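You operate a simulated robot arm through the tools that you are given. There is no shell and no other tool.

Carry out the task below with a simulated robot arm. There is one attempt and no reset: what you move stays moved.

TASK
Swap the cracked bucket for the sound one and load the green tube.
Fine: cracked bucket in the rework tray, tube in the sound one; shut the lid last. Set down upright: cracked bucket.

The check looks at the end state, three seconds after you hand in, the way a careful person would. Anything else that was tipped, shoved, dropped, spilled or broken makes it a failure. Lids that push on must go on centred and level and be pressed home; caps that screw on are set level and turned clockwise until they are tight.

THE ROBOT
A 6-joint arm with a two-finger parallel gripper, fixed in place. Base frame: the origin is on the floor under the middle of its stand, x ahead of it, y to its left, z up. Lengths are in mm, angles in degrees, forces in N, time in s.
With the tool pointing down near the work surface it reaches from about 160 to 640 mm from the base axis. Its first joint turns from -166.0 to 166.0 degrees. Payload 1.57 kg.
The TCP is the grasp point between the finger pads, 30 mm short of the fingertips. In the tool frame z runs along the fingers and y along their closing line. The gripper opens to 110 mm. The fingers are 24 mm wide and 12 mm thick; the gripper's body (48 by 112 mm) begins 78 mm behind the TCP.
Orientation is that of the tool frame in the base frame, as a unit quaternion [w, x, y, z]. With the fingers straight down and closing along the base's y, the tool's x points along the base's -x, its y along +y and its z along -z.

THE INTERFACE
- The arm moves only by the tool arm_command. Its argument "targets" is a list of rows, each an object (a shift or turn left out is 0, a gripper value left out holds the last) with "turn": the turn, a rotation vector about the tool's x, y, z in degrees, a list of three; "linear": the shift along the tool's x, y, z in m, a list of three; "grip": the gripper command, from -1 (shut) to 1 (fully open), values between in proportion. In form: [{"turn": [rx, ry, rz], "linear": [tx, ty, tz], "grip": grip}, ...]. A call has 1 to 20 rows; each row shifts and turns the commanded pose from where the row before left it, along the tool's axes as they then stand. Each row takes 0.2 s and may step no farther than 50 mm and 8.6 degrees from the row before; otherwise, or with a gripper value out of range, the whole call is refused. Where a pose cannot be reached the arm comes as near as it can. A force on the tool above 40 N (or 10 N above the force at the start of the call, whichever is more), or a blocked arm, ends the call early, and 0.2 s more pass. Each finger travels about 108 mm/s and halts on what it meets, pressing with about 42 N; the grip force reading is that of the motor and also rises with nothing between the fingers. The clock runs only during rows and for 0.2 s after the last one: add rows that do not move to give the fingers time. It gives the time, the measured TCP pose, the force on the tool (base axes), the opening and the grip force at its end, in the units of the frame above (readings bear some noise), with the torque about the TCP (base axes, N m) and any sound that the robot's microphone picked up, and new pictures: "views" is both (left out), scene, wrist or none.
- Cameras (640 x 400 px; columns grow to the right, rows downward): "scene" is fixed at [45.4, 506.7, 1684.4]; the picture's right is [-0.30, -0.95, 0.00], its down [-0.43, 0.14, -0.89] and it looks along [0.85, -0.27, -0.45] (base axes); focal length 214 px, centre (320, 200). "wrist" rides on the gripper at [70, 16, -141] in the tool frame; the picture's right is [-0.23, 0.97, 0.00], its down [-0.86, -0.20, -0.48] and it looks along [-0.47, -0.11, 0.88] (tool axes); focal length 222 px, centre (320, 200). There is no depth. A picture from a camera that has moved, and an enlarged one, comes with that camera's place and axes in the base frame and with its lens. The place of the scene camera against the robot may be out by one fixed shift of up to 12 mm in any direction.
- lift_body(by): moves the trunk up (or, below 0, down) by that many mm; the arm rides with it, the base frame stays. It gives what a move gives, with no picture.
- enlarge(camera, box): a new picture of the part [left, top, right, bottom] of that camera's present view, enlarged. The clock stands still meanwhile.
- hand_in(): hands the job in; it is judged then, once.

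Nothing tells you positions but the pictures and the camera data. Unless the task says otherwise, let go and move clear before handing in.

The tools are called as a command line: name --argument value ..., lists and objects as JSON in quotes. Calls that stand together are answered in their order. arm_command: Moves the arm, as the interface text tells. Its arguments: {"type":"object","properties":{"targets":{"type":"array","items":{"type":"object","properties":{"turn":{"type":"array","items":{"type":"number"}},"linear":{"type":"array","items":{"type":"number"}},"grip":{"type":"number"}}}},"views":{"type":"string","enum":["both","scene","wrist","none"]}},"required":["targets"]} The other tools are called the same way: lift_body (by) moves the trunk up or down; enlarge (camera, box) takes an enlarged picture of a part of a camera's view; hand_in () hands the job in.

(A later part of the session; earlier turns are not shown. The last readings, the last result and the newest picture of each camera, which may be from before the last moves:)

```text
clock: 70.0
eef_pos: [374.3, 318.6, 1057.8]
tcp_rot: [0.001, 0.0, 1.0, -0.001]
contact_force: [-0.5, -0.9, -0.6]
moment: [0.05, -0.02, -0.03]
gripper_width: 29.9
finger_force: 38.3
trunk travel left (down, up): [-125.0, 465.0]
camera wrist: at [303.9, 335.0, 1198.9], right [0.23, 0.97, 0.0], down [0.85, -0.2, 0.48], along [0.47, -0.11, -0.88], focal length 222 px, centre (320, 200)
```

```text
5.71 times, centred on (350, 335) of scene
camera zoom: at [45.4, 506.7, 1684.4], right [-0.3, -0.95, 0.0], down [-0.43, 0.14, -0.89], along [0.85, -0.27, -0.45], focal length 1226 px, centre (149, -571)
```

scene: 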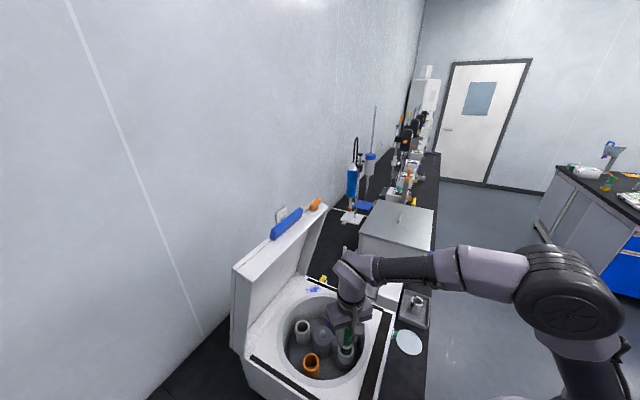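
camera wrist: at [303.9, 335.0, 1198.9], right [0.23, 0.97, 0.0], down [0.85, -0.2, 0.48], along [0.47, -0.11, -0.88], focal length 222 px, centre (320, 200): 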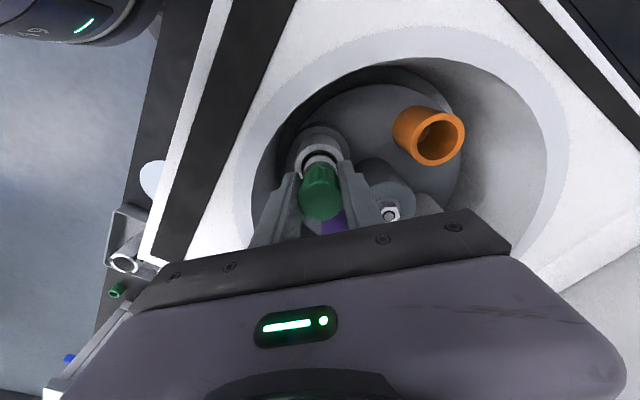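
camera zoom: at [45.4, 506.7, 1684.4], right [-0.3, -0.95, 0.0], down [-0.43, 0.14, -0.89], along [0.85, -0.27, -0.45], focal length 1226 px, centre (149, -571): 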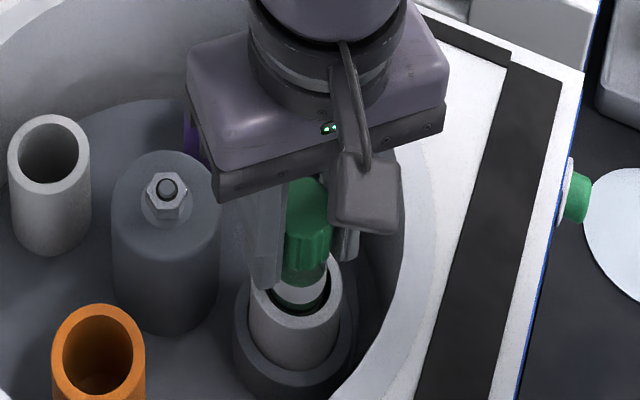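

It's free again. I'll step down 1 mm at a time from here.

arm_command --targets '[{"linear": [0, -0.0004, 0.001]}, {"linear": [0, 0, 0.001]}, {}]' --views "none"

```text
clock: 70.8
eef_pos: [373.4, 317.9, 1056.5]
tcp_rot: [0.002, 0.0, 1.0, 0.001]
contact_force: [0.4, 0.5, 7.3]
moment: [0.12, -0.37, 0.01]
gripper_width: 30.3
finger_force: 39.4
trunk travel left (down, up): [-125.0, 465.0]
```

Now it's mostly vertical contact. I'll press another millimetre to confirm it's resting on the bucket floor.

arm_command --targets '[{"linear": [0, 0, 0.001]}, {}]' --views "none"

```text
clock: 71.4
eef_pos: [373.3, 318.8, 1056.3]
tcp_rot: [0.003, 0.0, 1.0, 0.0]
contact_force: [1.3, 2.7, 22.3]
moment: [0.25, -0.51, -0.02]
gripper_width: 30.1
finger_force: 39.8
trunk travel left (down, up): [-125.0, 465.0]
```

The tube is on the floor, stiff at 22 N. I'll relax and open the fingers gently.

arm_command --targets '[{"linear": [0, 0, -0.0012]}, {}, {"grip": -0.45}, {"grip": -0.4}, {"grip": -0.32}, {"grip": -0.2}, {"grip": -0.14}, {}]' --views "both"

enlarge --camera "wrist" --box '[260, 110, 380, 230]'

enlarge --camera "scene" --box '[325, 300, 375, 370]'

```text
clock: 73.2
eef_pos: [374.1, 318.6, 1056.0]
tcp_rot: [0.001, 0.0, 1.0, 0.0]
contact_force: [0.2, -0.3, -0.8]
moment: [0.01, -0.03, -0.02]
gripper_width: 47.4
finger_force: 0.1
trunk travel left (down, up): [-125.0, 465.0]
camera wrist: at [303.9, 335.0, 1196.8], right [0.23, 0.97, 0.0], down [0.85, -0.2, 0.48], along [0.47, -0.11, -0.88], focal length 222 px, centre (320, 200)
```

scene: 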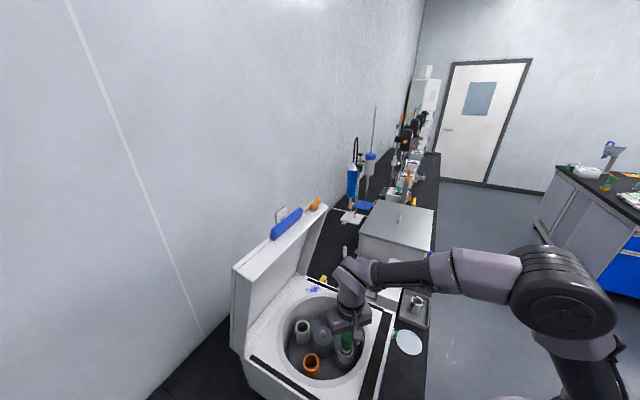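
wrist: 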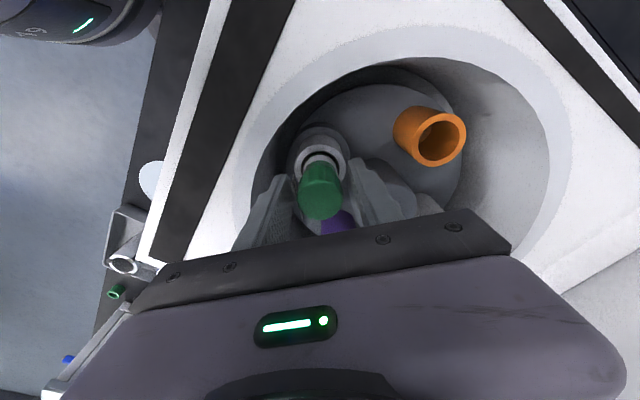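

```text
3.33 times, centred on (320, 170) of wrist
camera zoom: at [303.9, 335.0, 1196.8], right [0.23, 0.97, 0.0], down [0.85, -0.2, 0.48], along [0.47, -0.11, -0.88], focal length 740 px, centre (320, 300)
```

zoom: 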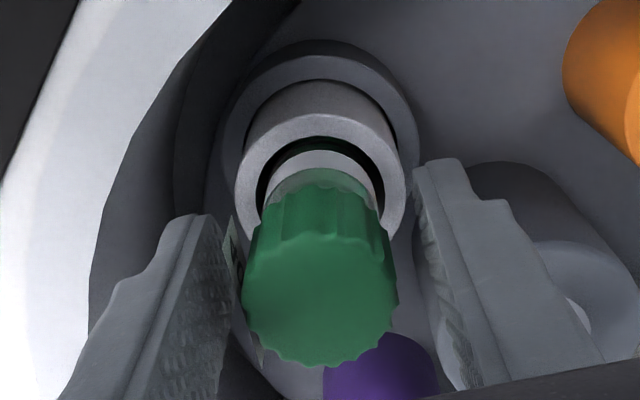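

```text
5.71 times, centred on (350, 335) of scene
camera zoom: at [45.4, 506.7, 1684.4], right [-0.3, -0.95, 0.0], down [-0.43, 0.14, -0.89], along [0.85, -0.27, -0.45], focal length 1226 px, centre (149, -571)
```

zoom: 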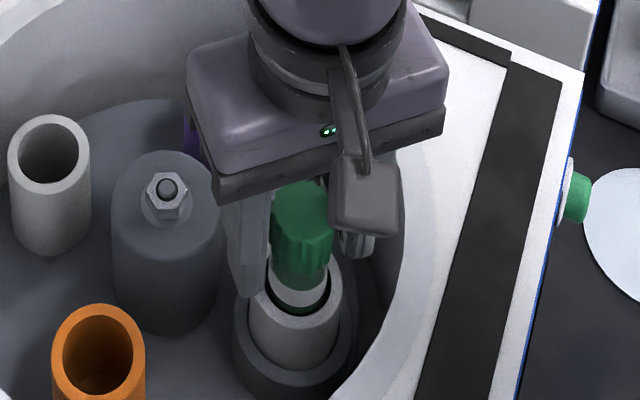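

The tube stands upright in the sound bucket and the fingers are clear. I'll rise straight up and then study the lid.

arm_command --targets '[{"linear": [0, 0, -0.02]}, {"linear": [0, 0, -0.035]}, {"linear": [0, 0, -0.045]}, {"linear": [0, 0, -0.05]}, {"linear": [0, 0, -0.05]}, {"linear": [0, 0, -0.05]}, {}]' --views "both"

enlarge --camera "scene" --box '[280, 290, 380, 390]'

enlarge --camera "scene" --box '[220, 190, 400, 390]'

```text
clock: 74.8
eef_pos: [373.0, 320.4, 1306.7]
tcp_rot: [0.002, 0.0, 1.0, 0.0]
contact_force: [0.0, -0.7, -0.4]
moment: [-0.03, -0.02, -0.02]
gripper_width: 47.4
finger_force: 0.0
trunk travel left (down, up): [-125.0, 465.0]
camera wrist: at [303.1, 336.3, 1447.0], right [0.23, 0.97, 0.0], down [0.85, -0.2, 0.48], along [0.47, -0.11, -0.88], focal length 222 px, centre (320, 200)
```

scene: 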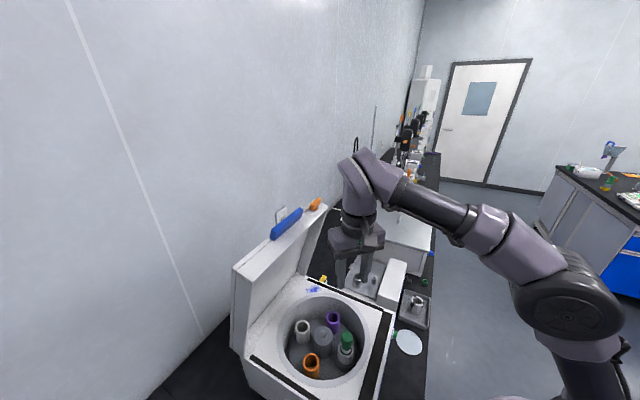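
wrist: 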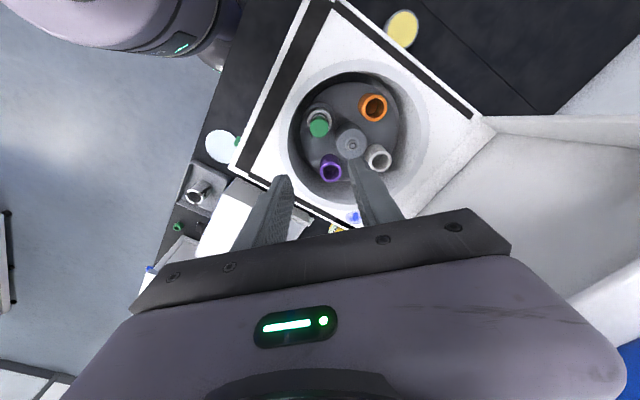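

```text
4.00 times, centred on (330, 340) of scene
camera zoom: at [45.4, 506.7, 1684.4], right [-0.3, -0.95, 0.0], down [-0.43, 0.14, -0.89], along [0.85, -0.27, -0.45], focal length 858 px, centre (280, -360)
```

zoom: 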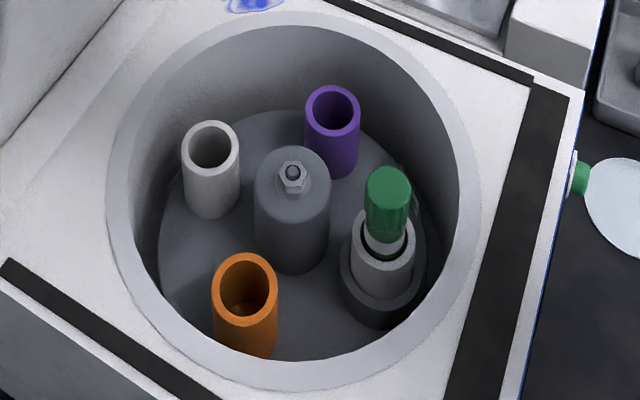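

```text
2.00 times, centred on (310, 290) of scene
camera zoom: at [45.4, 506.7, 1684.4], right [-0.3, -0.95, 0.0], down [-0.43, 0.14, -0.89], along [0.85, -0.27, -0.45], focal length 429 px, centre (340, 20)
```

zoom: 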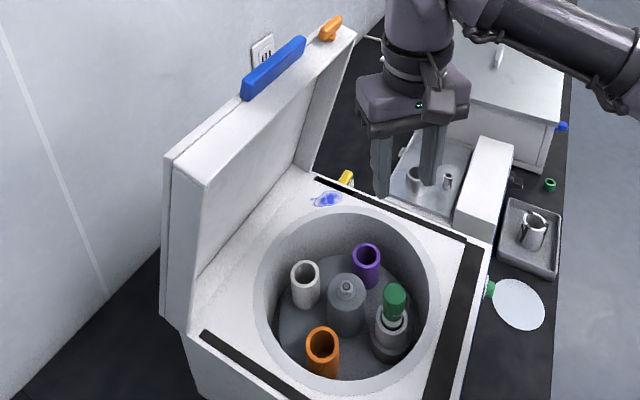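

The tube is loaded upright. Next comes the lid. I'll back off, rise, and turn the camera toward the lid to measure its hinge, angle and handle.

arm_command --targets '[{"linear": [0.0226, -0.018, -0.0286]}, {"linear": [0.0226, -0.018, -0.0286]}, {"linear": [0.0226, -0.018, -0.0286]}, {"linear": [0.0226, -0.018, -0.0286]}, {"linear": [0.0226, -0.018, -0.0286]}, {"turn": [0, 0, -7.5]}, {"turn": [0, 0, -7.5]}, {"turn": [0, 0, -7.5]}, {"turn": [0, 0, -7.5]}, {"turn": [0, 0, -7.5]}, {"turn": [0, 0, -7.5]}, {}, {}]' --views "both"

```text
clock: 77.6
eef_pos: [255.1, 224.1, 1410.4]
tcp_rot: [0.0, -0.382, 0.924, 0.0]
contact_force: [-0.3, 0.7, 0.1]
moment: [-0.01, 0.01, -0.01]
gripper_width: 47.4
finger_force: 0.0
out of reach, approached as far as the arm can: row 4, 5
trunk travel left (down, up): [-125.0, 465.0]
camera wrist: at [194.1, 186.2, 1551.8], right [-0.53, 0.85, 0.0], down [0.74, 0.46, 0.48], along [0.41, 0.25, -0.88], focal length 222 px, centre (320, 200)
```

scene: 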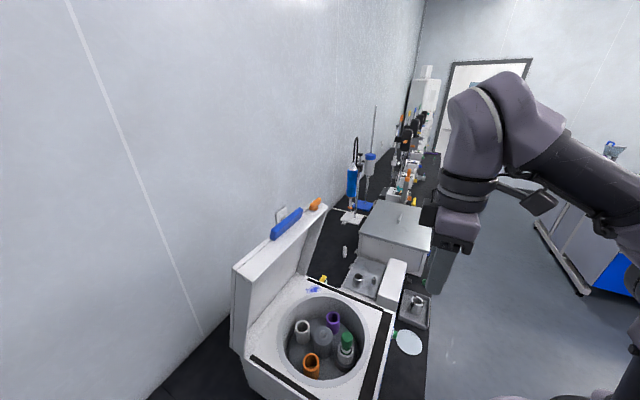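
wrist: 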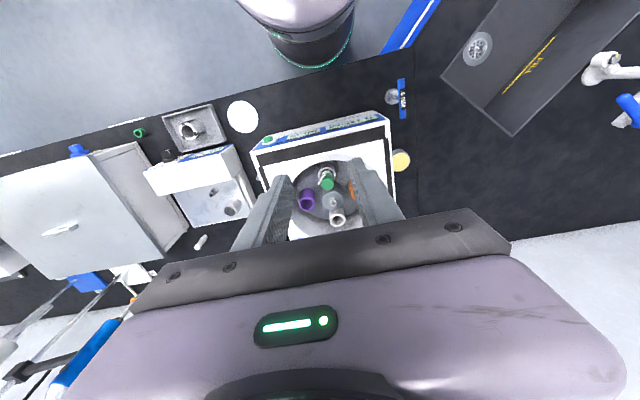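

The arm hits its height limit here, and the gripper body hides the lid. I'll move forward a bit and pitch the tool toward the lid to get a direct view of the lid and handle.

arm_command --targets '[{"linear": [-0.04, 0, 0.01]}, {"linear": [-0.03, 0, 0.01]}, {"turn": [0, -8, 0]}, {"turn": [0, -8, 0]}, {"turn": [0, -8, 0]}, {"turn": [0, -8, 0]}, {}, {}]' --views "both"

```text
clock: 79.4
eef_pos: [304.4, 273.7, 1391.0]
tcp_rot: [0.255, -0.368, 0.888, 0.106]
contact_force: [0.0, -0.4, 0.7]
moment: [0.01, 0.01, 0.0]
gripper_width: 47.3
finger_force: 0.0
trunk travel left (down, up): [-125.0, 465.0]
camera wrist: at [197.9, 190.1, 1473.9], right [-0.55, 0.83, 0.12], down [0.47, 0.19, 0.86], along [0.69, 0.53, -0.5], focal length 222 px, centre (320, 200)
```

scene: 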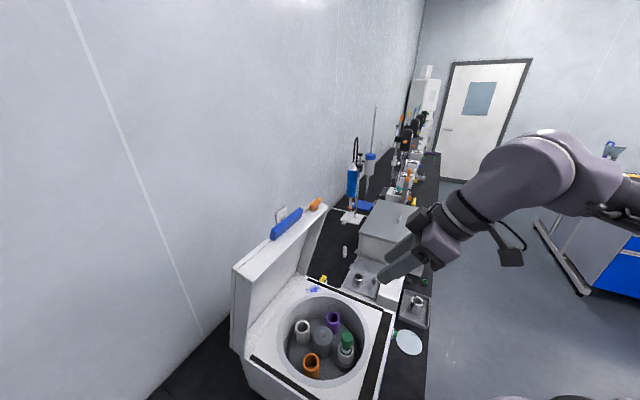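
wrist: 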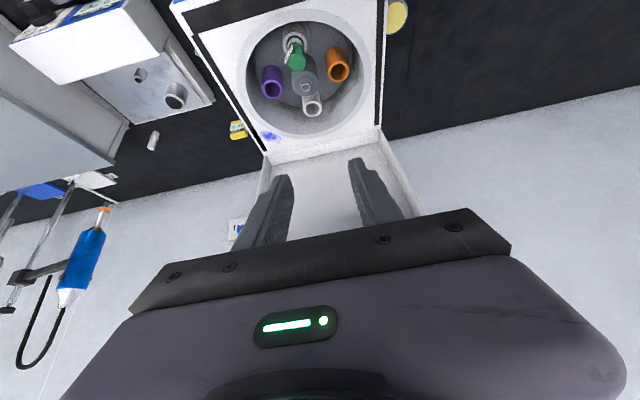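

The lid's inner face is coming into view. I'll pitch further to see its top edge and handle.

arm_command --targets '[{"turn": [0, -8, 0]}, {"turn": [0, -8, 0]}, {"turn": [0, -8, 0]}, {"turn": [0, -8, 0]}, {}, {}]' --views "both"

```text
clock: 80.8
eef_pos: [304.4, 273.7, 1389.8]
tcp_rot: [0.488, -0.325, 0.785, 0.201]
contact_force: [-0.3, -0.3, 0.4]
moment: [-0.03, 0.04, 0.0]
gripper_width: 47.2
finger_force: 0.1
trunk travel left (down, up): [-125.0, 465.0]
camera wrist: at [181.6, 173.4, 1389.5], right [-0.62, 0.76, 0.2], down [0.1, -0.18, 0.98], along [0.78, 0.63, 0.03], focal length 222 px, centre (320, 200)
```

scene: 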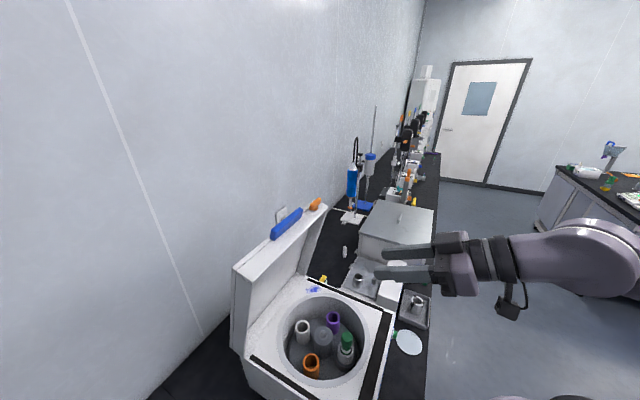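
wrist: 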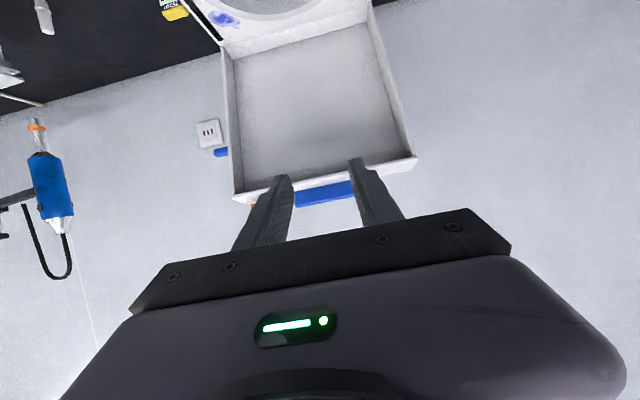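

This is a clear view of the lid from the front (the picture is upside down, with higher z at the bottom). I'll enlarge the corners and the handle.

enlarge --camera "wrist" --box '[200, 0, 440, 220]'

enlarge --camera "wrist" --box '[220, 140, 430, 220]'

enlarge --camera "scene" --box '[255, 190, 335, 250]'

enlarge --camera "scene" --box '[220, 240, 330, 370]'

```text
1.82 times, centred on (320, 110) of wrist
camera zoom: at [181.6, 173.4, 1389.5], right [-0.62, 0.76, 0.2], down [0.1, -0.18, 0.98], along [0.78, 0.63, 0.03], focal length 404 px, centre (320, 364)
```

zoom: 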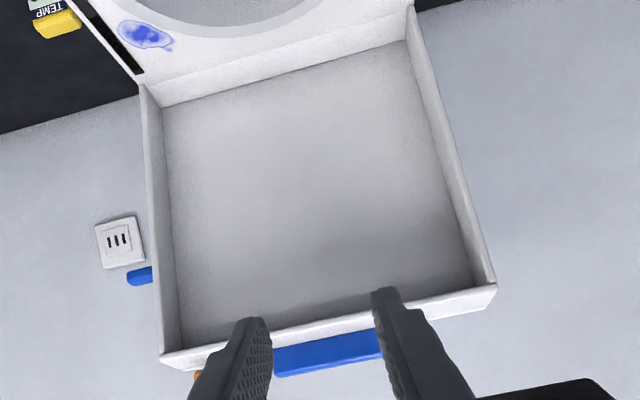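

```text
3.05 times, centred on (325, 180) of wrist
camera zoom: at [181.6, 173.4, 1389.5], right [-0.62, 0.76, 0.2], down [0.1, -0.18, 0.98], along [0.78, 0.63, 0.03], focal length 677 px, centre (305, 261)
```

zoom: 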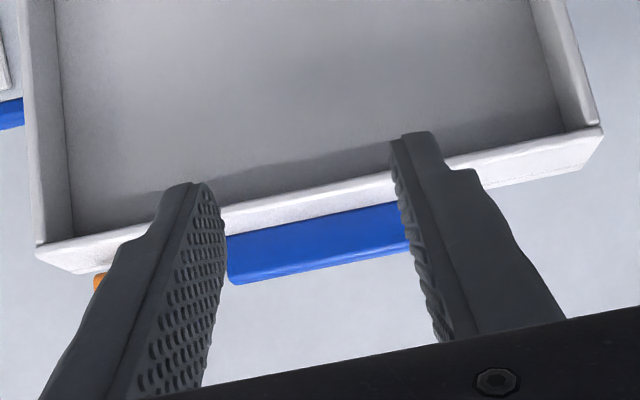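

```text
6.67 times, centred on (295, 220) of scene
camera zoom: at [45.4, 506.7, 1684.4], right [-0.3, -0.95, 0.0], down [-0.43, 0.14, -0.89], along [0.85, -0.27, -0.45], focal length 1430 px, centre (487, 67)
```

zoom: 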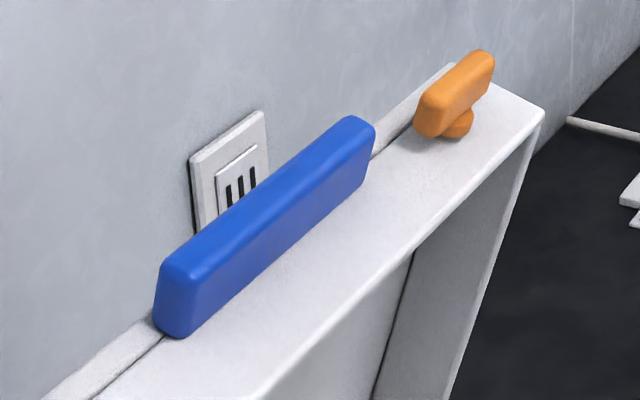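

```text
3.08 times, centred on (275, 305) of scene
camera zoom: at [45.4, 506.7, 1684.4], right [-0.3, -0.95, 0.0], down [-0.43, 0.14, -0.89], along [0.85, -0.27, -0.45], focal length 660 px, centre (458, -123)
```

zoom: 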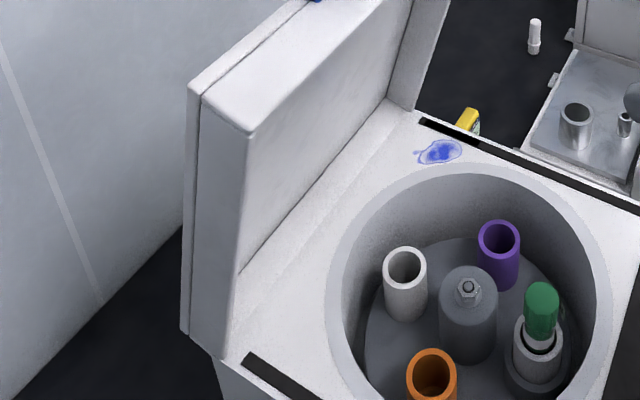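

The lid leans about 74° open with its hinge along the back edge of the deck. A blue bar handle and an orange T-latch sit on its free edge. I'll come upright, turn the gripper so its fingers can straddle the bar, and raise the trunk for reach.

arm_command --targets '[{"turn": [0, 8, 0]}, {"turn": [0, 8, 0]}, {"turn": [0, 8, 0]}, {"turn": [0, 8, 0]}, {"turn": [0, 8, 0]}, {"turn": [0, 8, 0]}, {"turn": [0, 8, 0]}, {"turn": [0, 8, 0]}, {}, {"turn": [0, 0, 8.2], "grip": 0.3}, {"turn": [0, 0, 8.2]}, {"turn": [0, 0, 8.2]}, {"turn": [0, 0, 8.2]}, {"turn": [0, 0, 8.2]}, {"turn": [0, 0, 8.2]}, {"turn": [0, 0, 8.2]}, {"turn": [0, 0, 8.2]}, {"turn": [0, 0, 8.2]}, {"turn": [0, 0, 8.2]}]' --views "none"

arm_command --targets '[{"turn": [0, 0, 8]}, {}]' --views "none"

lift_body --by 400

```text
clock: 84.8
eef_pos: [304.5, 273.0, 1392.5]
tcp_rot: [0.001, 0.319, 0.948, 0.0]
contact_force: [-1.3, -1.0, 0.0]
moment: [-0.03, -0.02, -0.01]
gripper_width: 71.5
finger_force: 0.0
trunk travel left (down, up): [-125.0, 465.0]
```

```text
clock: 85.4
eef_pos: [303.8, 273.5, 1391.9]
tcp_rot: [0.0, 0.384, 0.923, 0.0]
contact_force: [0.0, 0.1, 0.1]
moment: [0.0, 0.0, 0.02]
gripper_width: 71.4
finger_force: 0.1
trunk travel left (down, up): [-125.0, 465.0]
```

```text
clock: 89.2
eef_pos: [305.2, 272.3, 1791.6]
tcp_rot: [0.001, 0.382, 0.924, -0.001]
contact_force: [0.1, -0.3, -0.1]
moment: [-0.01, -0.01, -0.02]
gripper_width: 71.7
finger_force: 0.1
trunk travel left (down, up): [-525.0, 65.0]
```

The trunk is up and the fingers are now aligned to close across the bar. I'll look from here to fix the handle's position.

arm_command --targets '[{}]' --views "both"

enlarge --camera "wrist" --box '[360, 20, 520, 140]'

```text
clock: 89.6
eef_pos: [304.2, 273.2, 1791.8]
tcp_rot: [0.0, 0.382, 0.924, -0.001]
contact_force: [0.0, -1.0, -0.2]
moment: [-0.01, 0.0, 0.02]
gripper_width: 71.7
finger_force: 0.0
trunk travel left (down, up): [-525.0, 65.0]
camera wrist: at [266.2, 333.8, 1932.9], right [0.85, 0.53, 0.0], down [0.46, -0.75, 0.48], along [0.25, -0.41, -0.88], focal length 222 px, centre (320, 200)
```

scene: 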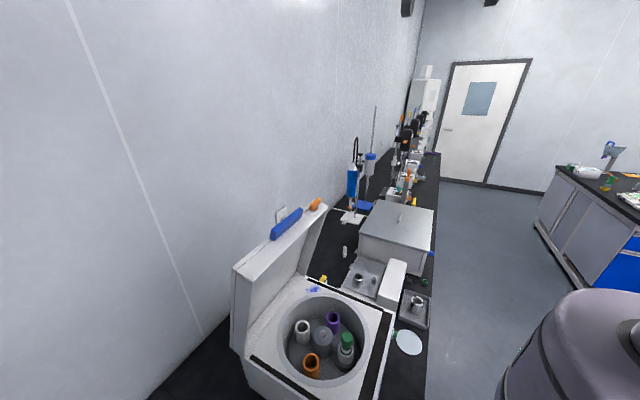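
wrist: 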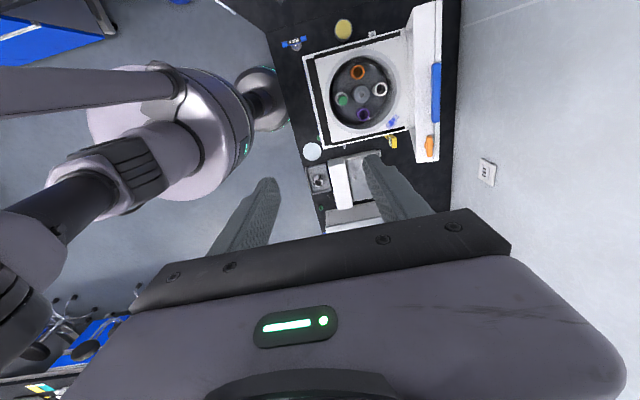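

```text
3.33 times, centred on (440, 80) of wrist
camera zoom: at [266.2, 333.8, 1932.9], right [0.85, 0.53, 0.0], down [0.46, -0.75, 0.48], along [0.25, -0.41, -0.88], focal length 740 px, centre (-80, 600)
```

zoom: 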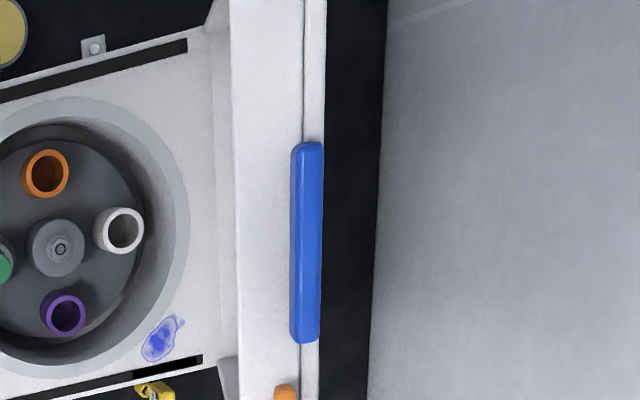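

This overhead view is precise. The bar handle's top centre is at about (492, 443, 1405), and the lid's front rim is at about (466, 425, 1366) with the hinge near x+y=1042, z≈1031. I'll raise the trunk the rest of the way, pitch the tool 20°, and approach above the bar.

lift_body --by 65

arm_command --targets '[{"turn": [-7, 0, 0], "grip": 0.1}, {"turn": [-7, 0, 0]}, {"turn": [-6, 0, 0]}, {"linear": [-0.0013, 0.0081, 0.0434]}, {"linear": [-0.0013, 0.0081, 0.0434]}, {"linear": [-0.0013, 0.0081, 0.0434]}, {"linear": [-0.0013, 0.0081, 0.0434]}, {"linear": [-0.0013, 0.0081, 0.0434]}, {"linear": [-0.0013, 0.0081, 0.0434]}, {"linear": [-0.0013, 0.0081, 0.0434]}, {"linear": [-0.0013, 0.0081, 0.0434]}, {"linear": [-0.0013, 0.0081, 0.0434]}, {}, {}]' --views "both"

enlarge --camera "wrist" --box '[230, 60, 430, 220]'

```text
clock: 90.6
eef_pos: [305.5, 273.3, 1856.7]
tcp_rot: [0.001, 0.382, 0.924, 0.0]
contact_force: [-0.1, 1.3, -1.1]
moment: [0.01, -0.01, -0.02]
gripper_width: 71.4
finger_force: 0.1
trunk travel left (down, up): [-590.0, 0.0]
```

```text
clock: 93.6
eef_pos: [457.2, 407.7, 1513.7]
tcp_rot: [0.068, 0.377, 0.91, 0.16]
contact_force: [0.2, 0.3, 0.4]
moment: [0.02, 0.01, -0.01]
gripper_width: 60.5
finger_force: 0.1
trunk travel left (down, up): [-590.0, 0.0]
camera wrist: at [384.9, 434.1, 1652.1], right [0.81, 0.49, 0.33], down [0.36, -0.85, 0.38], along [0.47, -0.19, -0.86], focal length 222 px, centre (320, 200)
```

scene: 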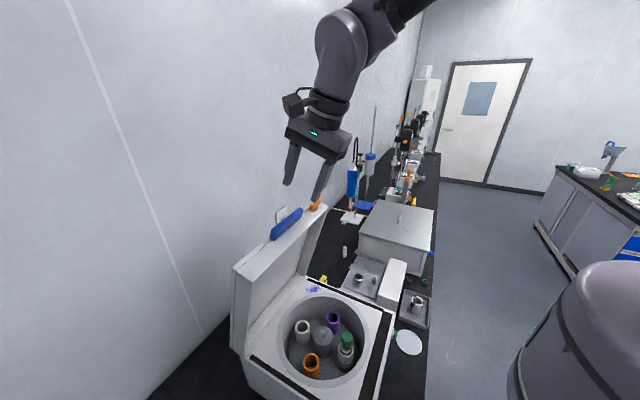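
wrist: 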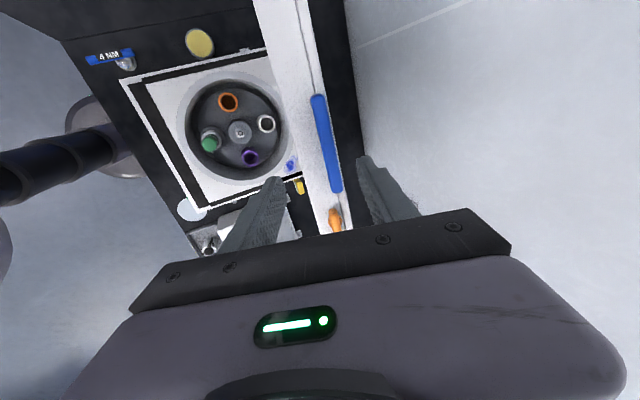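

```text
2.50 times, centred on (330, 140) of wrist
camera zoom: at [384.9, 434.1, 1652.1], right [0.81, 0.49, 0.33], down [0.36, -0.85, 0.38], along [0.47, -0.19, -0.86], focal length 555 px, centre (295, 350)
```

zoom: 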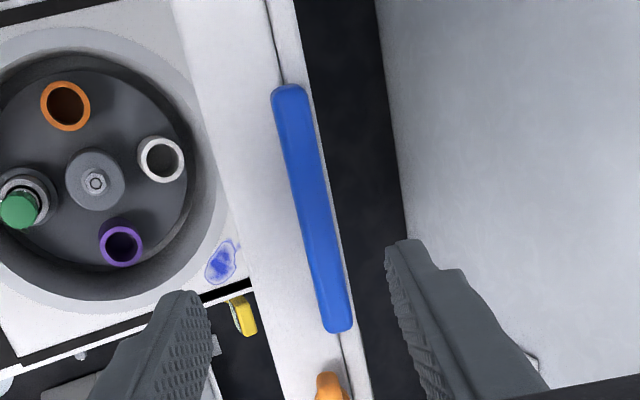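

The bar is centred at about (490.5, 445, 1405) and is 15 mm thick. I'll reduce the pitch to about 11° to match the lid's lean and move to just above the bar.

arm_command --targets '[{"turn": [4.5, 0, 0], "grip": -0.15}, {"turn": [4.5, 0, 0]}, {"linear": [0.0015, 0.0142, 0.023]}, {"linear": [0.0015, 0.0142, 0.023]}, {}, {}]' --views "both"

enlarge --camera "wrist" --box '[240, 80, 400, 230]'

enlarge --camera "scene" --box '[240, 130, 360, 260]'

```text
clock: 95.0
eef_pos: [479.0, 435.3, 1474.2]
tcp_rot: [0.038, 0.381, 0.92, 0.088]
contact_force: [0.4, 0.2, -0.1]
moment: [0.01, 0.02, 0.0]
gripper_width: 47.0
finger_force: 0.1
trunk travel left (down, up): [-590.0, 0.0]
camera wrist: at [423.2, 477.0, 1616.6], right [0.84, 0.52, 0.19], down [0.4, -0.81, 0.43], along [0.37, -0.29, -0.88], focal length 222 px, centre (320, 200)
```

scene: 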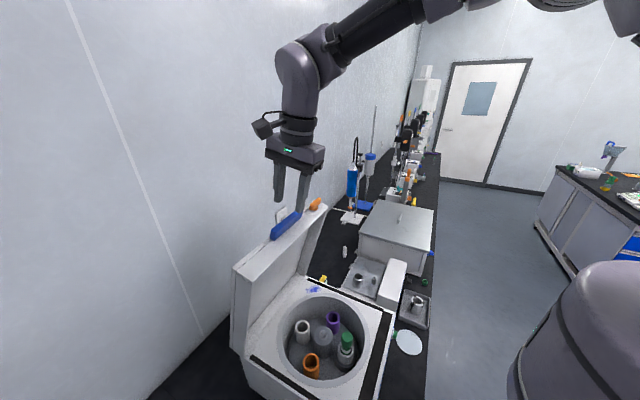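
wrist: 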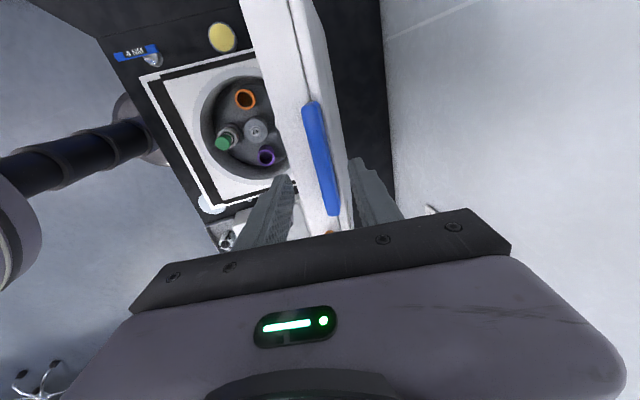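

```text
2.67 times, centred on (320, 155) of wrist
camera zoom: at [423.2, 477.0, 1616.6], right [0.84, 0.52, 0.19], down [0.4, -0.81, 0.43], along [0.37, -0.29, -0.88], focal length 592 px, centre (320, 320)
```

zoom: 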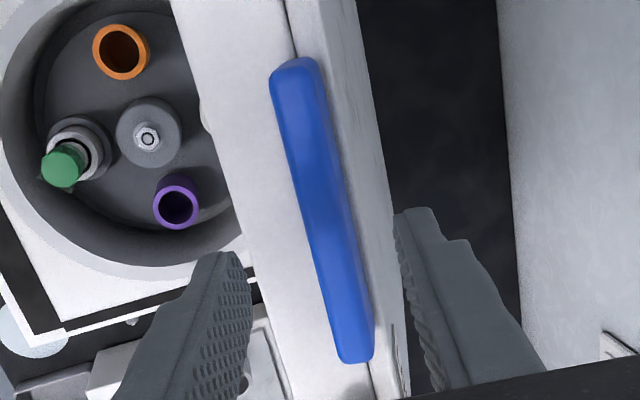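

```text
3.08 times, centred on (300, 195) of scene
camera zoom: at [45.4, 506.7, 1684.4], right [-0.3, -0.95, 0.0], down [-0.43, 0.14, -0.89], along [0.85, -0.27, -0.45], focal length 660 px, centre (382, 215)
```

zoom: 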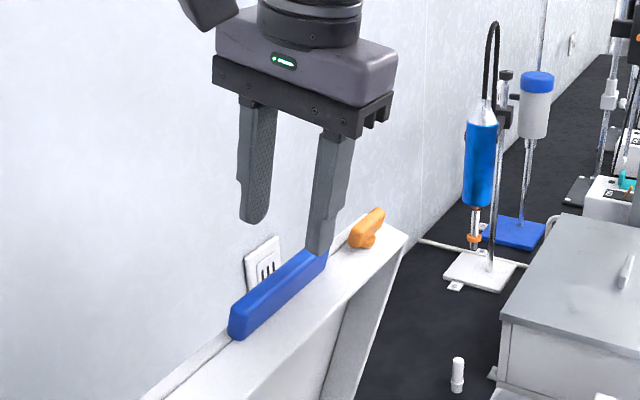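

The gripper axis meets the bar near its centre, with the bar about 3 mm toward the rear finger. I'll correct that and slide down over the bar in steps.

arm_command --targets '[{"linear": [0, 0.003, 0.015]}, {"linear": [0, 0, 0.015]}, {"linear": [0, 0, 0.012]}, {}, {}]' --views "both"

enlarge --camera "wrist" --box '[240, 100, 400, 230]'

enlarge --camera "scene" --box '[250, 150, 350, 260]'

```text
clock: 96.2
eef_pos: [487.9, 443.1, 1436.2]
tcp_rot: [0.038, 0.38, 0.92, 0.089]
contact_force: [0.4, -0.4, 0.0]
moment: [-0.05, 0.01, -0.01]
gripper_width: 46.8
finger_force: 0.1
trunk travel left (down, up): [-590.0, 0.0]
camera wrist: at [430.9, 484.3, 1576.6], right [0.84, 0.52, 0.19], down [0.4, -0.81, 0.43], along [0.37, -0.29, -0.88], focal length 222 px, centre (320, 200)
```

scene: 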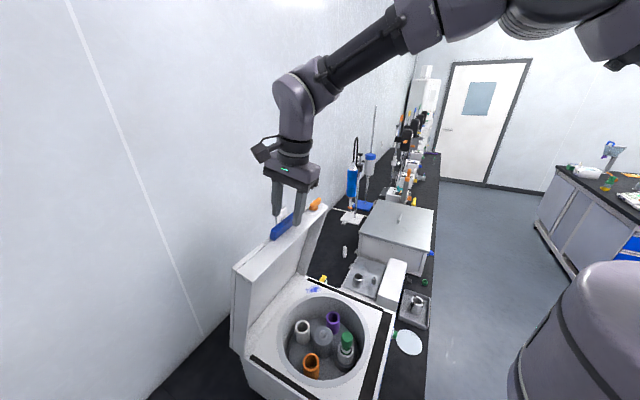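
wrist: 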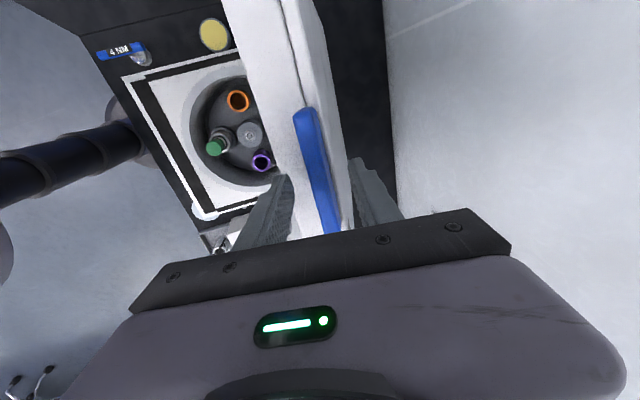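

```text
3.08 times, centred on (320, 165) of wrist
camera zoom: at [430.9, 484.3, 1576.6], right [0.84, 0.52, 0.19], down [0.4, -0.81, 0.43], along [0.37, -0.29, -0.88], focal length 684 px, centre (320, 308)
```

zoom: 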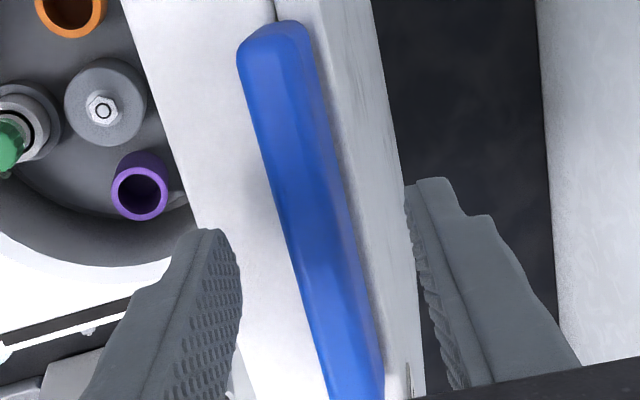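

```text
3.64 times, centred on (300, 205) of scene
camera zoom: at [45.4, 506.7, 1684.4], right [-0.3, -0.95, 0.0], down [-0.43, 0.14, -0.89], along [0.85, -0.27, -0.45], focal length 780 px, centre (393, 182)
```

zoom: 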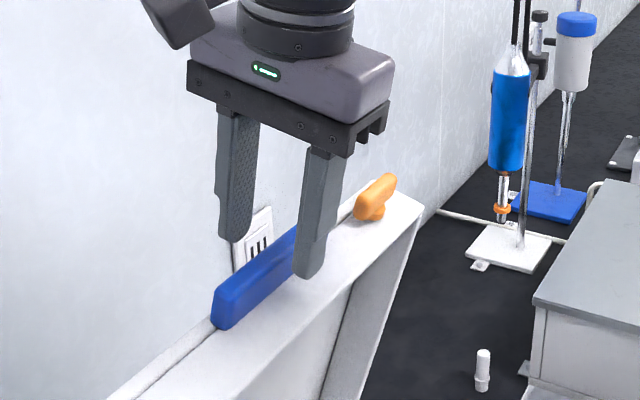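

The fingertips are level with the bar's top and the bar is centred between them. I'll go down another 20 mm to straddle it.

arm_command --targets '[{"linear": [0, 0, 0.01]}, {"linear": [0, 0, 0.01]}, {}, {}]' --views "both"

enlarge --camera "wrist" --box '[240, 100, 400, 230]'

enlarge --camera "scene" --box '[260, 170, 340, 260]'

```text
clock: 97.2
eef_pos: [491.2, 445.5, 1414.0]
tcp_rot: [0.038, 0.381, 0.92, 0.088]
contact_force: [0.5, -0.5, -0.4]
moment: [-0.03, 0.0, 0.01]
gripper_width: 46.7
finger_force: 0.1
trunk travel left (down, up): [-590.0, 0.0]
camera wrist: at [433.8, 487.1, 1556.0], right [0.84, 0.52, 0.19], down [0.4, -0.81, 0.43], along [0.37, -0.29, -0.88], focal length 222 px, centre (320, 200)
```

scene: 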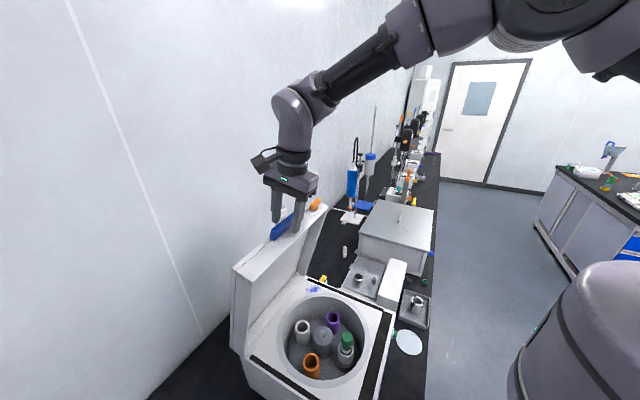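
wrist: 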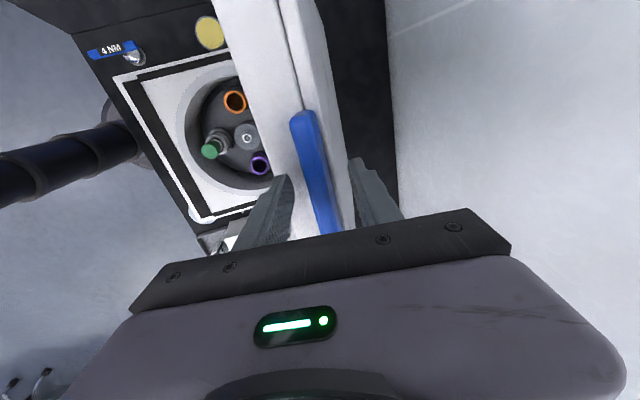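

```text
3.08 times, centred on (320, 165) of wrist
camera zoom: at [433.8, 487.1, 1556.0], right [0.84, 0.52, 0.19], down [0.4, -0.81, 0.43], along [0.37, -0.29, -0.88], focal length 684 px, centre (320, 308)
```

zoom: 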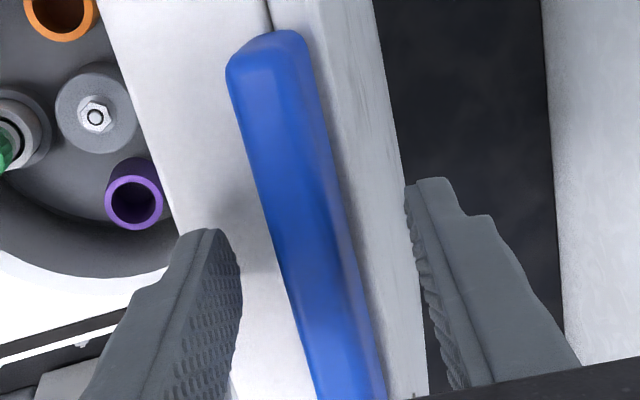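

```text
4.44 times, centred on (300, 215) of scene
camera zoom: at [45.4, 506.7, 1684.4], right [-0.3, -0.95, 0.0], down [-0.43, 0.14, -0.89], along [0.85, -0.27, -0.45], focal length 953 px, centre (409, 133)
```

zoom: 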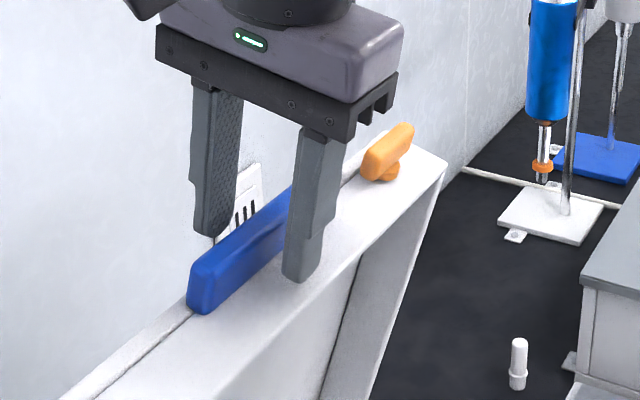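

The fingers straddle the bar freely. I'll narrow the cage to about 30 mm around the 15 mm bar and start drawing the lid forward along its arc, watching the force.

arm_command --targets '[{"grip": -0.44}, {"grip": -0.44}, {"linear": [0, -0.0102, 0.0002], "turn": [-1.5, 0, 0]}, {"linear": [0, -0.0102, 0.0002], "turn": [-1.5, 0, 0]}, {"linear": [0, -0.0102, 0.0002], "turn": [-1.5, 0, 0]}, {"linear": [0, -0.0102, 0.0002], "turn": [-1.5, 0, 0]}, {}]' --views "both"

enlarge --camera "scene" --box '[240, 170, 360, 300]'

enlarge --camera "wrist" --box '[240, 80, 400, 230]'

```text
clock: 98.8
eef_pos: [464.3, 417.7, 1405.4]
tcp_rot: [0.058, 0.378, 0.914, 0.137]
contact_force: [1.2, 0.8, -0.6]
moment: [0.01, 0.01, 0.02]
gripper_width: 30.9
finger_force: 0.0
trunk travel left (down, up): [-590.0, 0.0]
camera wrist: at [395.3, 449.1, 1544.5], right [0.82, 0.5, 0.29], down [0.37, -0.84, 0.4], along [0.44, -0.22, -0.87], focal length 222 px, centre (320, 200)
```

scene: 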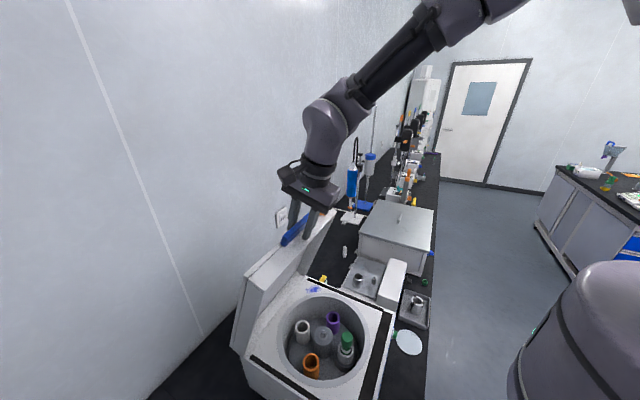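
wrist: 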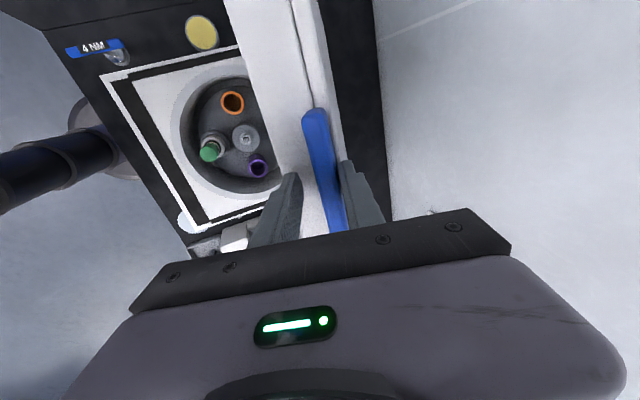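

```text
3.08 times, centred on (300, 235) of scene
camera zoom: at [45.4, 506.7, 1684.4], right [-0.3, -0.95, 0.0], down [-0.43, 0.14, -0.89], along [0.85, -0.27, -0.45], focal length 660 px, centre (382, 92)
```

zoom: 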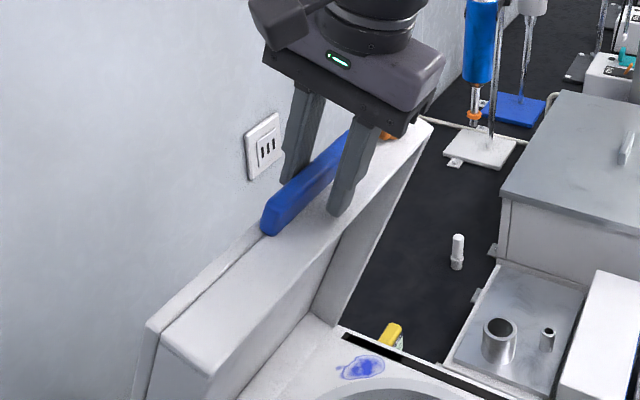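

```text
2.67 times, centred on (320, 155) of wrist
camera zoom: at [395.3, 449.1, 1544.5], right [0.82, 0.5, 0.29], down [0.37, -0.84, 0.4], along [0.44, -0.22, -0.87], focal length 592 px, centre (320, 320)
```

zoom: 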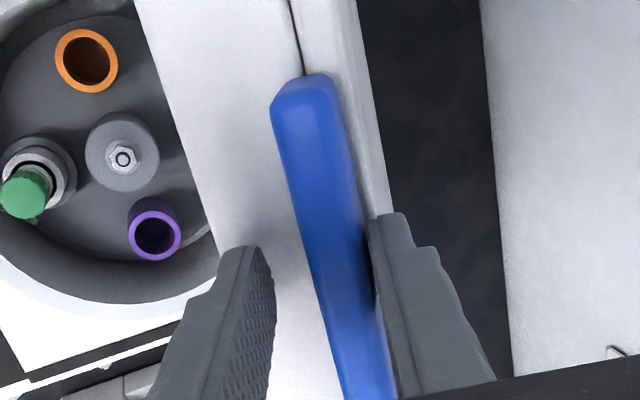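

The lid swings easily and follows the rear finger with almost no force. I'll continue along the arc.

arm_command --targets '[{"linear": [0, -0.0102, 0.0002], "turn": [-1.5, 0, 0]}, {"linear": [0, -0.0102, 0.0002], "turn": [-1.5, 0, 0]}, {"linear": [0, -0.0102, 0.0002], "turn": [-1.5, 0, 0]}, {"linear": [0, -0.0102, 0.0002], "turn": [-1.5, 0, 0]}, {"linear": [0, -0.0102, 0.0002], "turn": [-1.5, 0, 0]}, {"linear": [0, -0.0102, 0.0002], "turn": [-1.5, 0, 0]}, {"linear": [0, -0.0102, 0.0002], "turn": [-1.5, 0, 0]}, {"linear": [0, -0.0102, 0.0002], "turn": [-1.5, 0, 0]}, {"linear": [0, -0.0102, 0.0002], "turn": [-1.5, 0, 0]}, {"linear": [0, -0.0102, 0.0002], "turn": [-1.5, 0, 0]}, {}]' --views "both"

enlarge --camera "scene" --box '[230, 170, 380, 330]'

enlarge --camera "wrist" --box '[240, 80, 400, 230]'

```text
clock: 101.2
eef_pos: [402.4, 353.1, 1364.8]
tcp_rot: [0.107, 0.368, 0.888, 0.254]
contact_force: [0.7, 0.5, 1.3]
moment: [0.02, -0.01, 0.01]
gripper_width: 31.1
finger_force: 0.0
out of reach, approached as far as the arm can: row 8
trunk travel left (down, up): [-590.0, 0.0]
camera wrist: at [309.7, 359.8, 1492.4], right [0.74, 0.42, 0.52], down [0.3, -0.9, 0.3], along [0.59, -0.07, -0.8], focal length 222 px, centre (320, 200)
```

scene: 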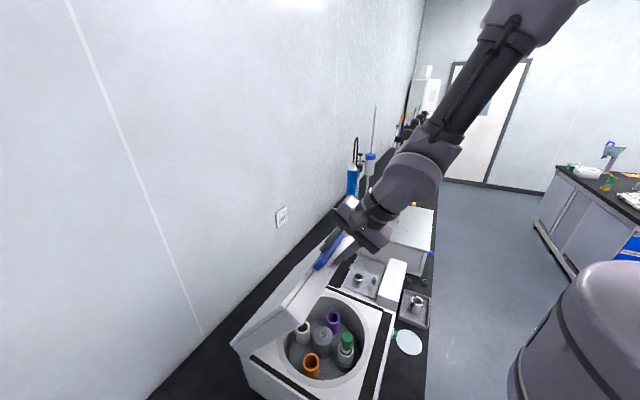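
wrist: 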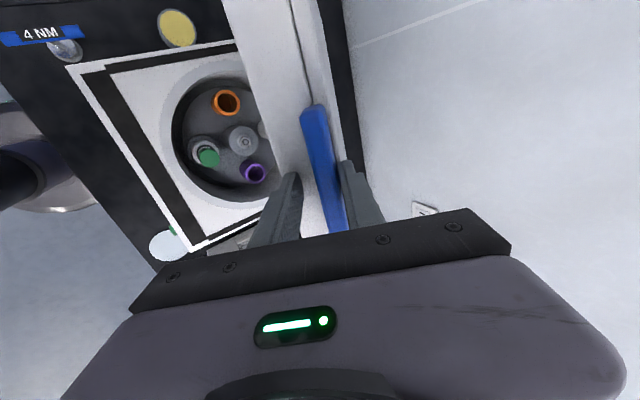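

```text
2.50 times, centred on (305, 250) of scene
camera zoom: at [45.4, 506.7, 1684.4], right [-0.3, -0.95, 0.0], down [-0.43, 0.14, -0.89], along [0.85, -0.27, -0.45], focal length 536 px, centre (358, 75)
```

zoom: 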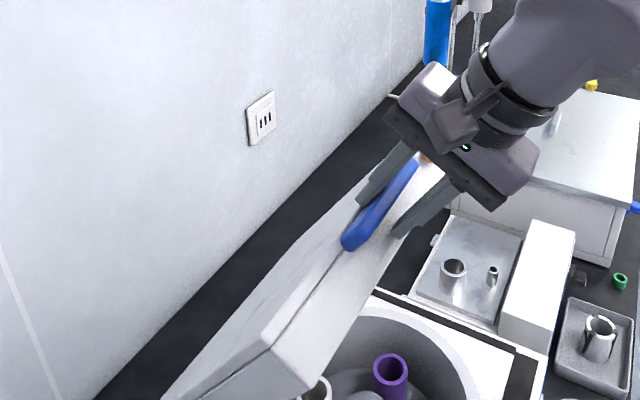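

```text
2.67 times, centred on (320, 155) of wrist
camera zoom: at [309.7, 359.8, 1492.4], right [0.74, 0.42, 0.52], down [0.3, -0.9, 0.3], along [0.59, -0.07, -0.8], focal length 592 px, centre (320, 320)
```

zoom: 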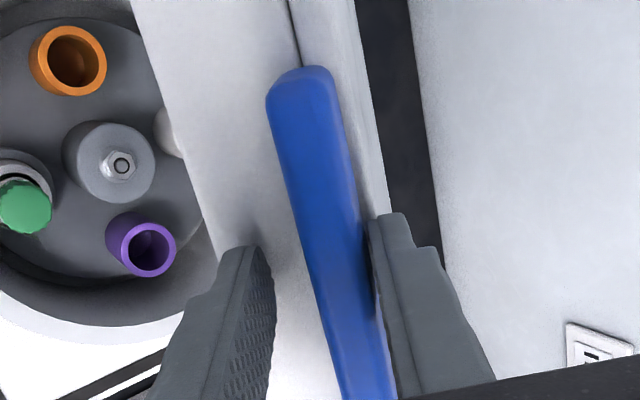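

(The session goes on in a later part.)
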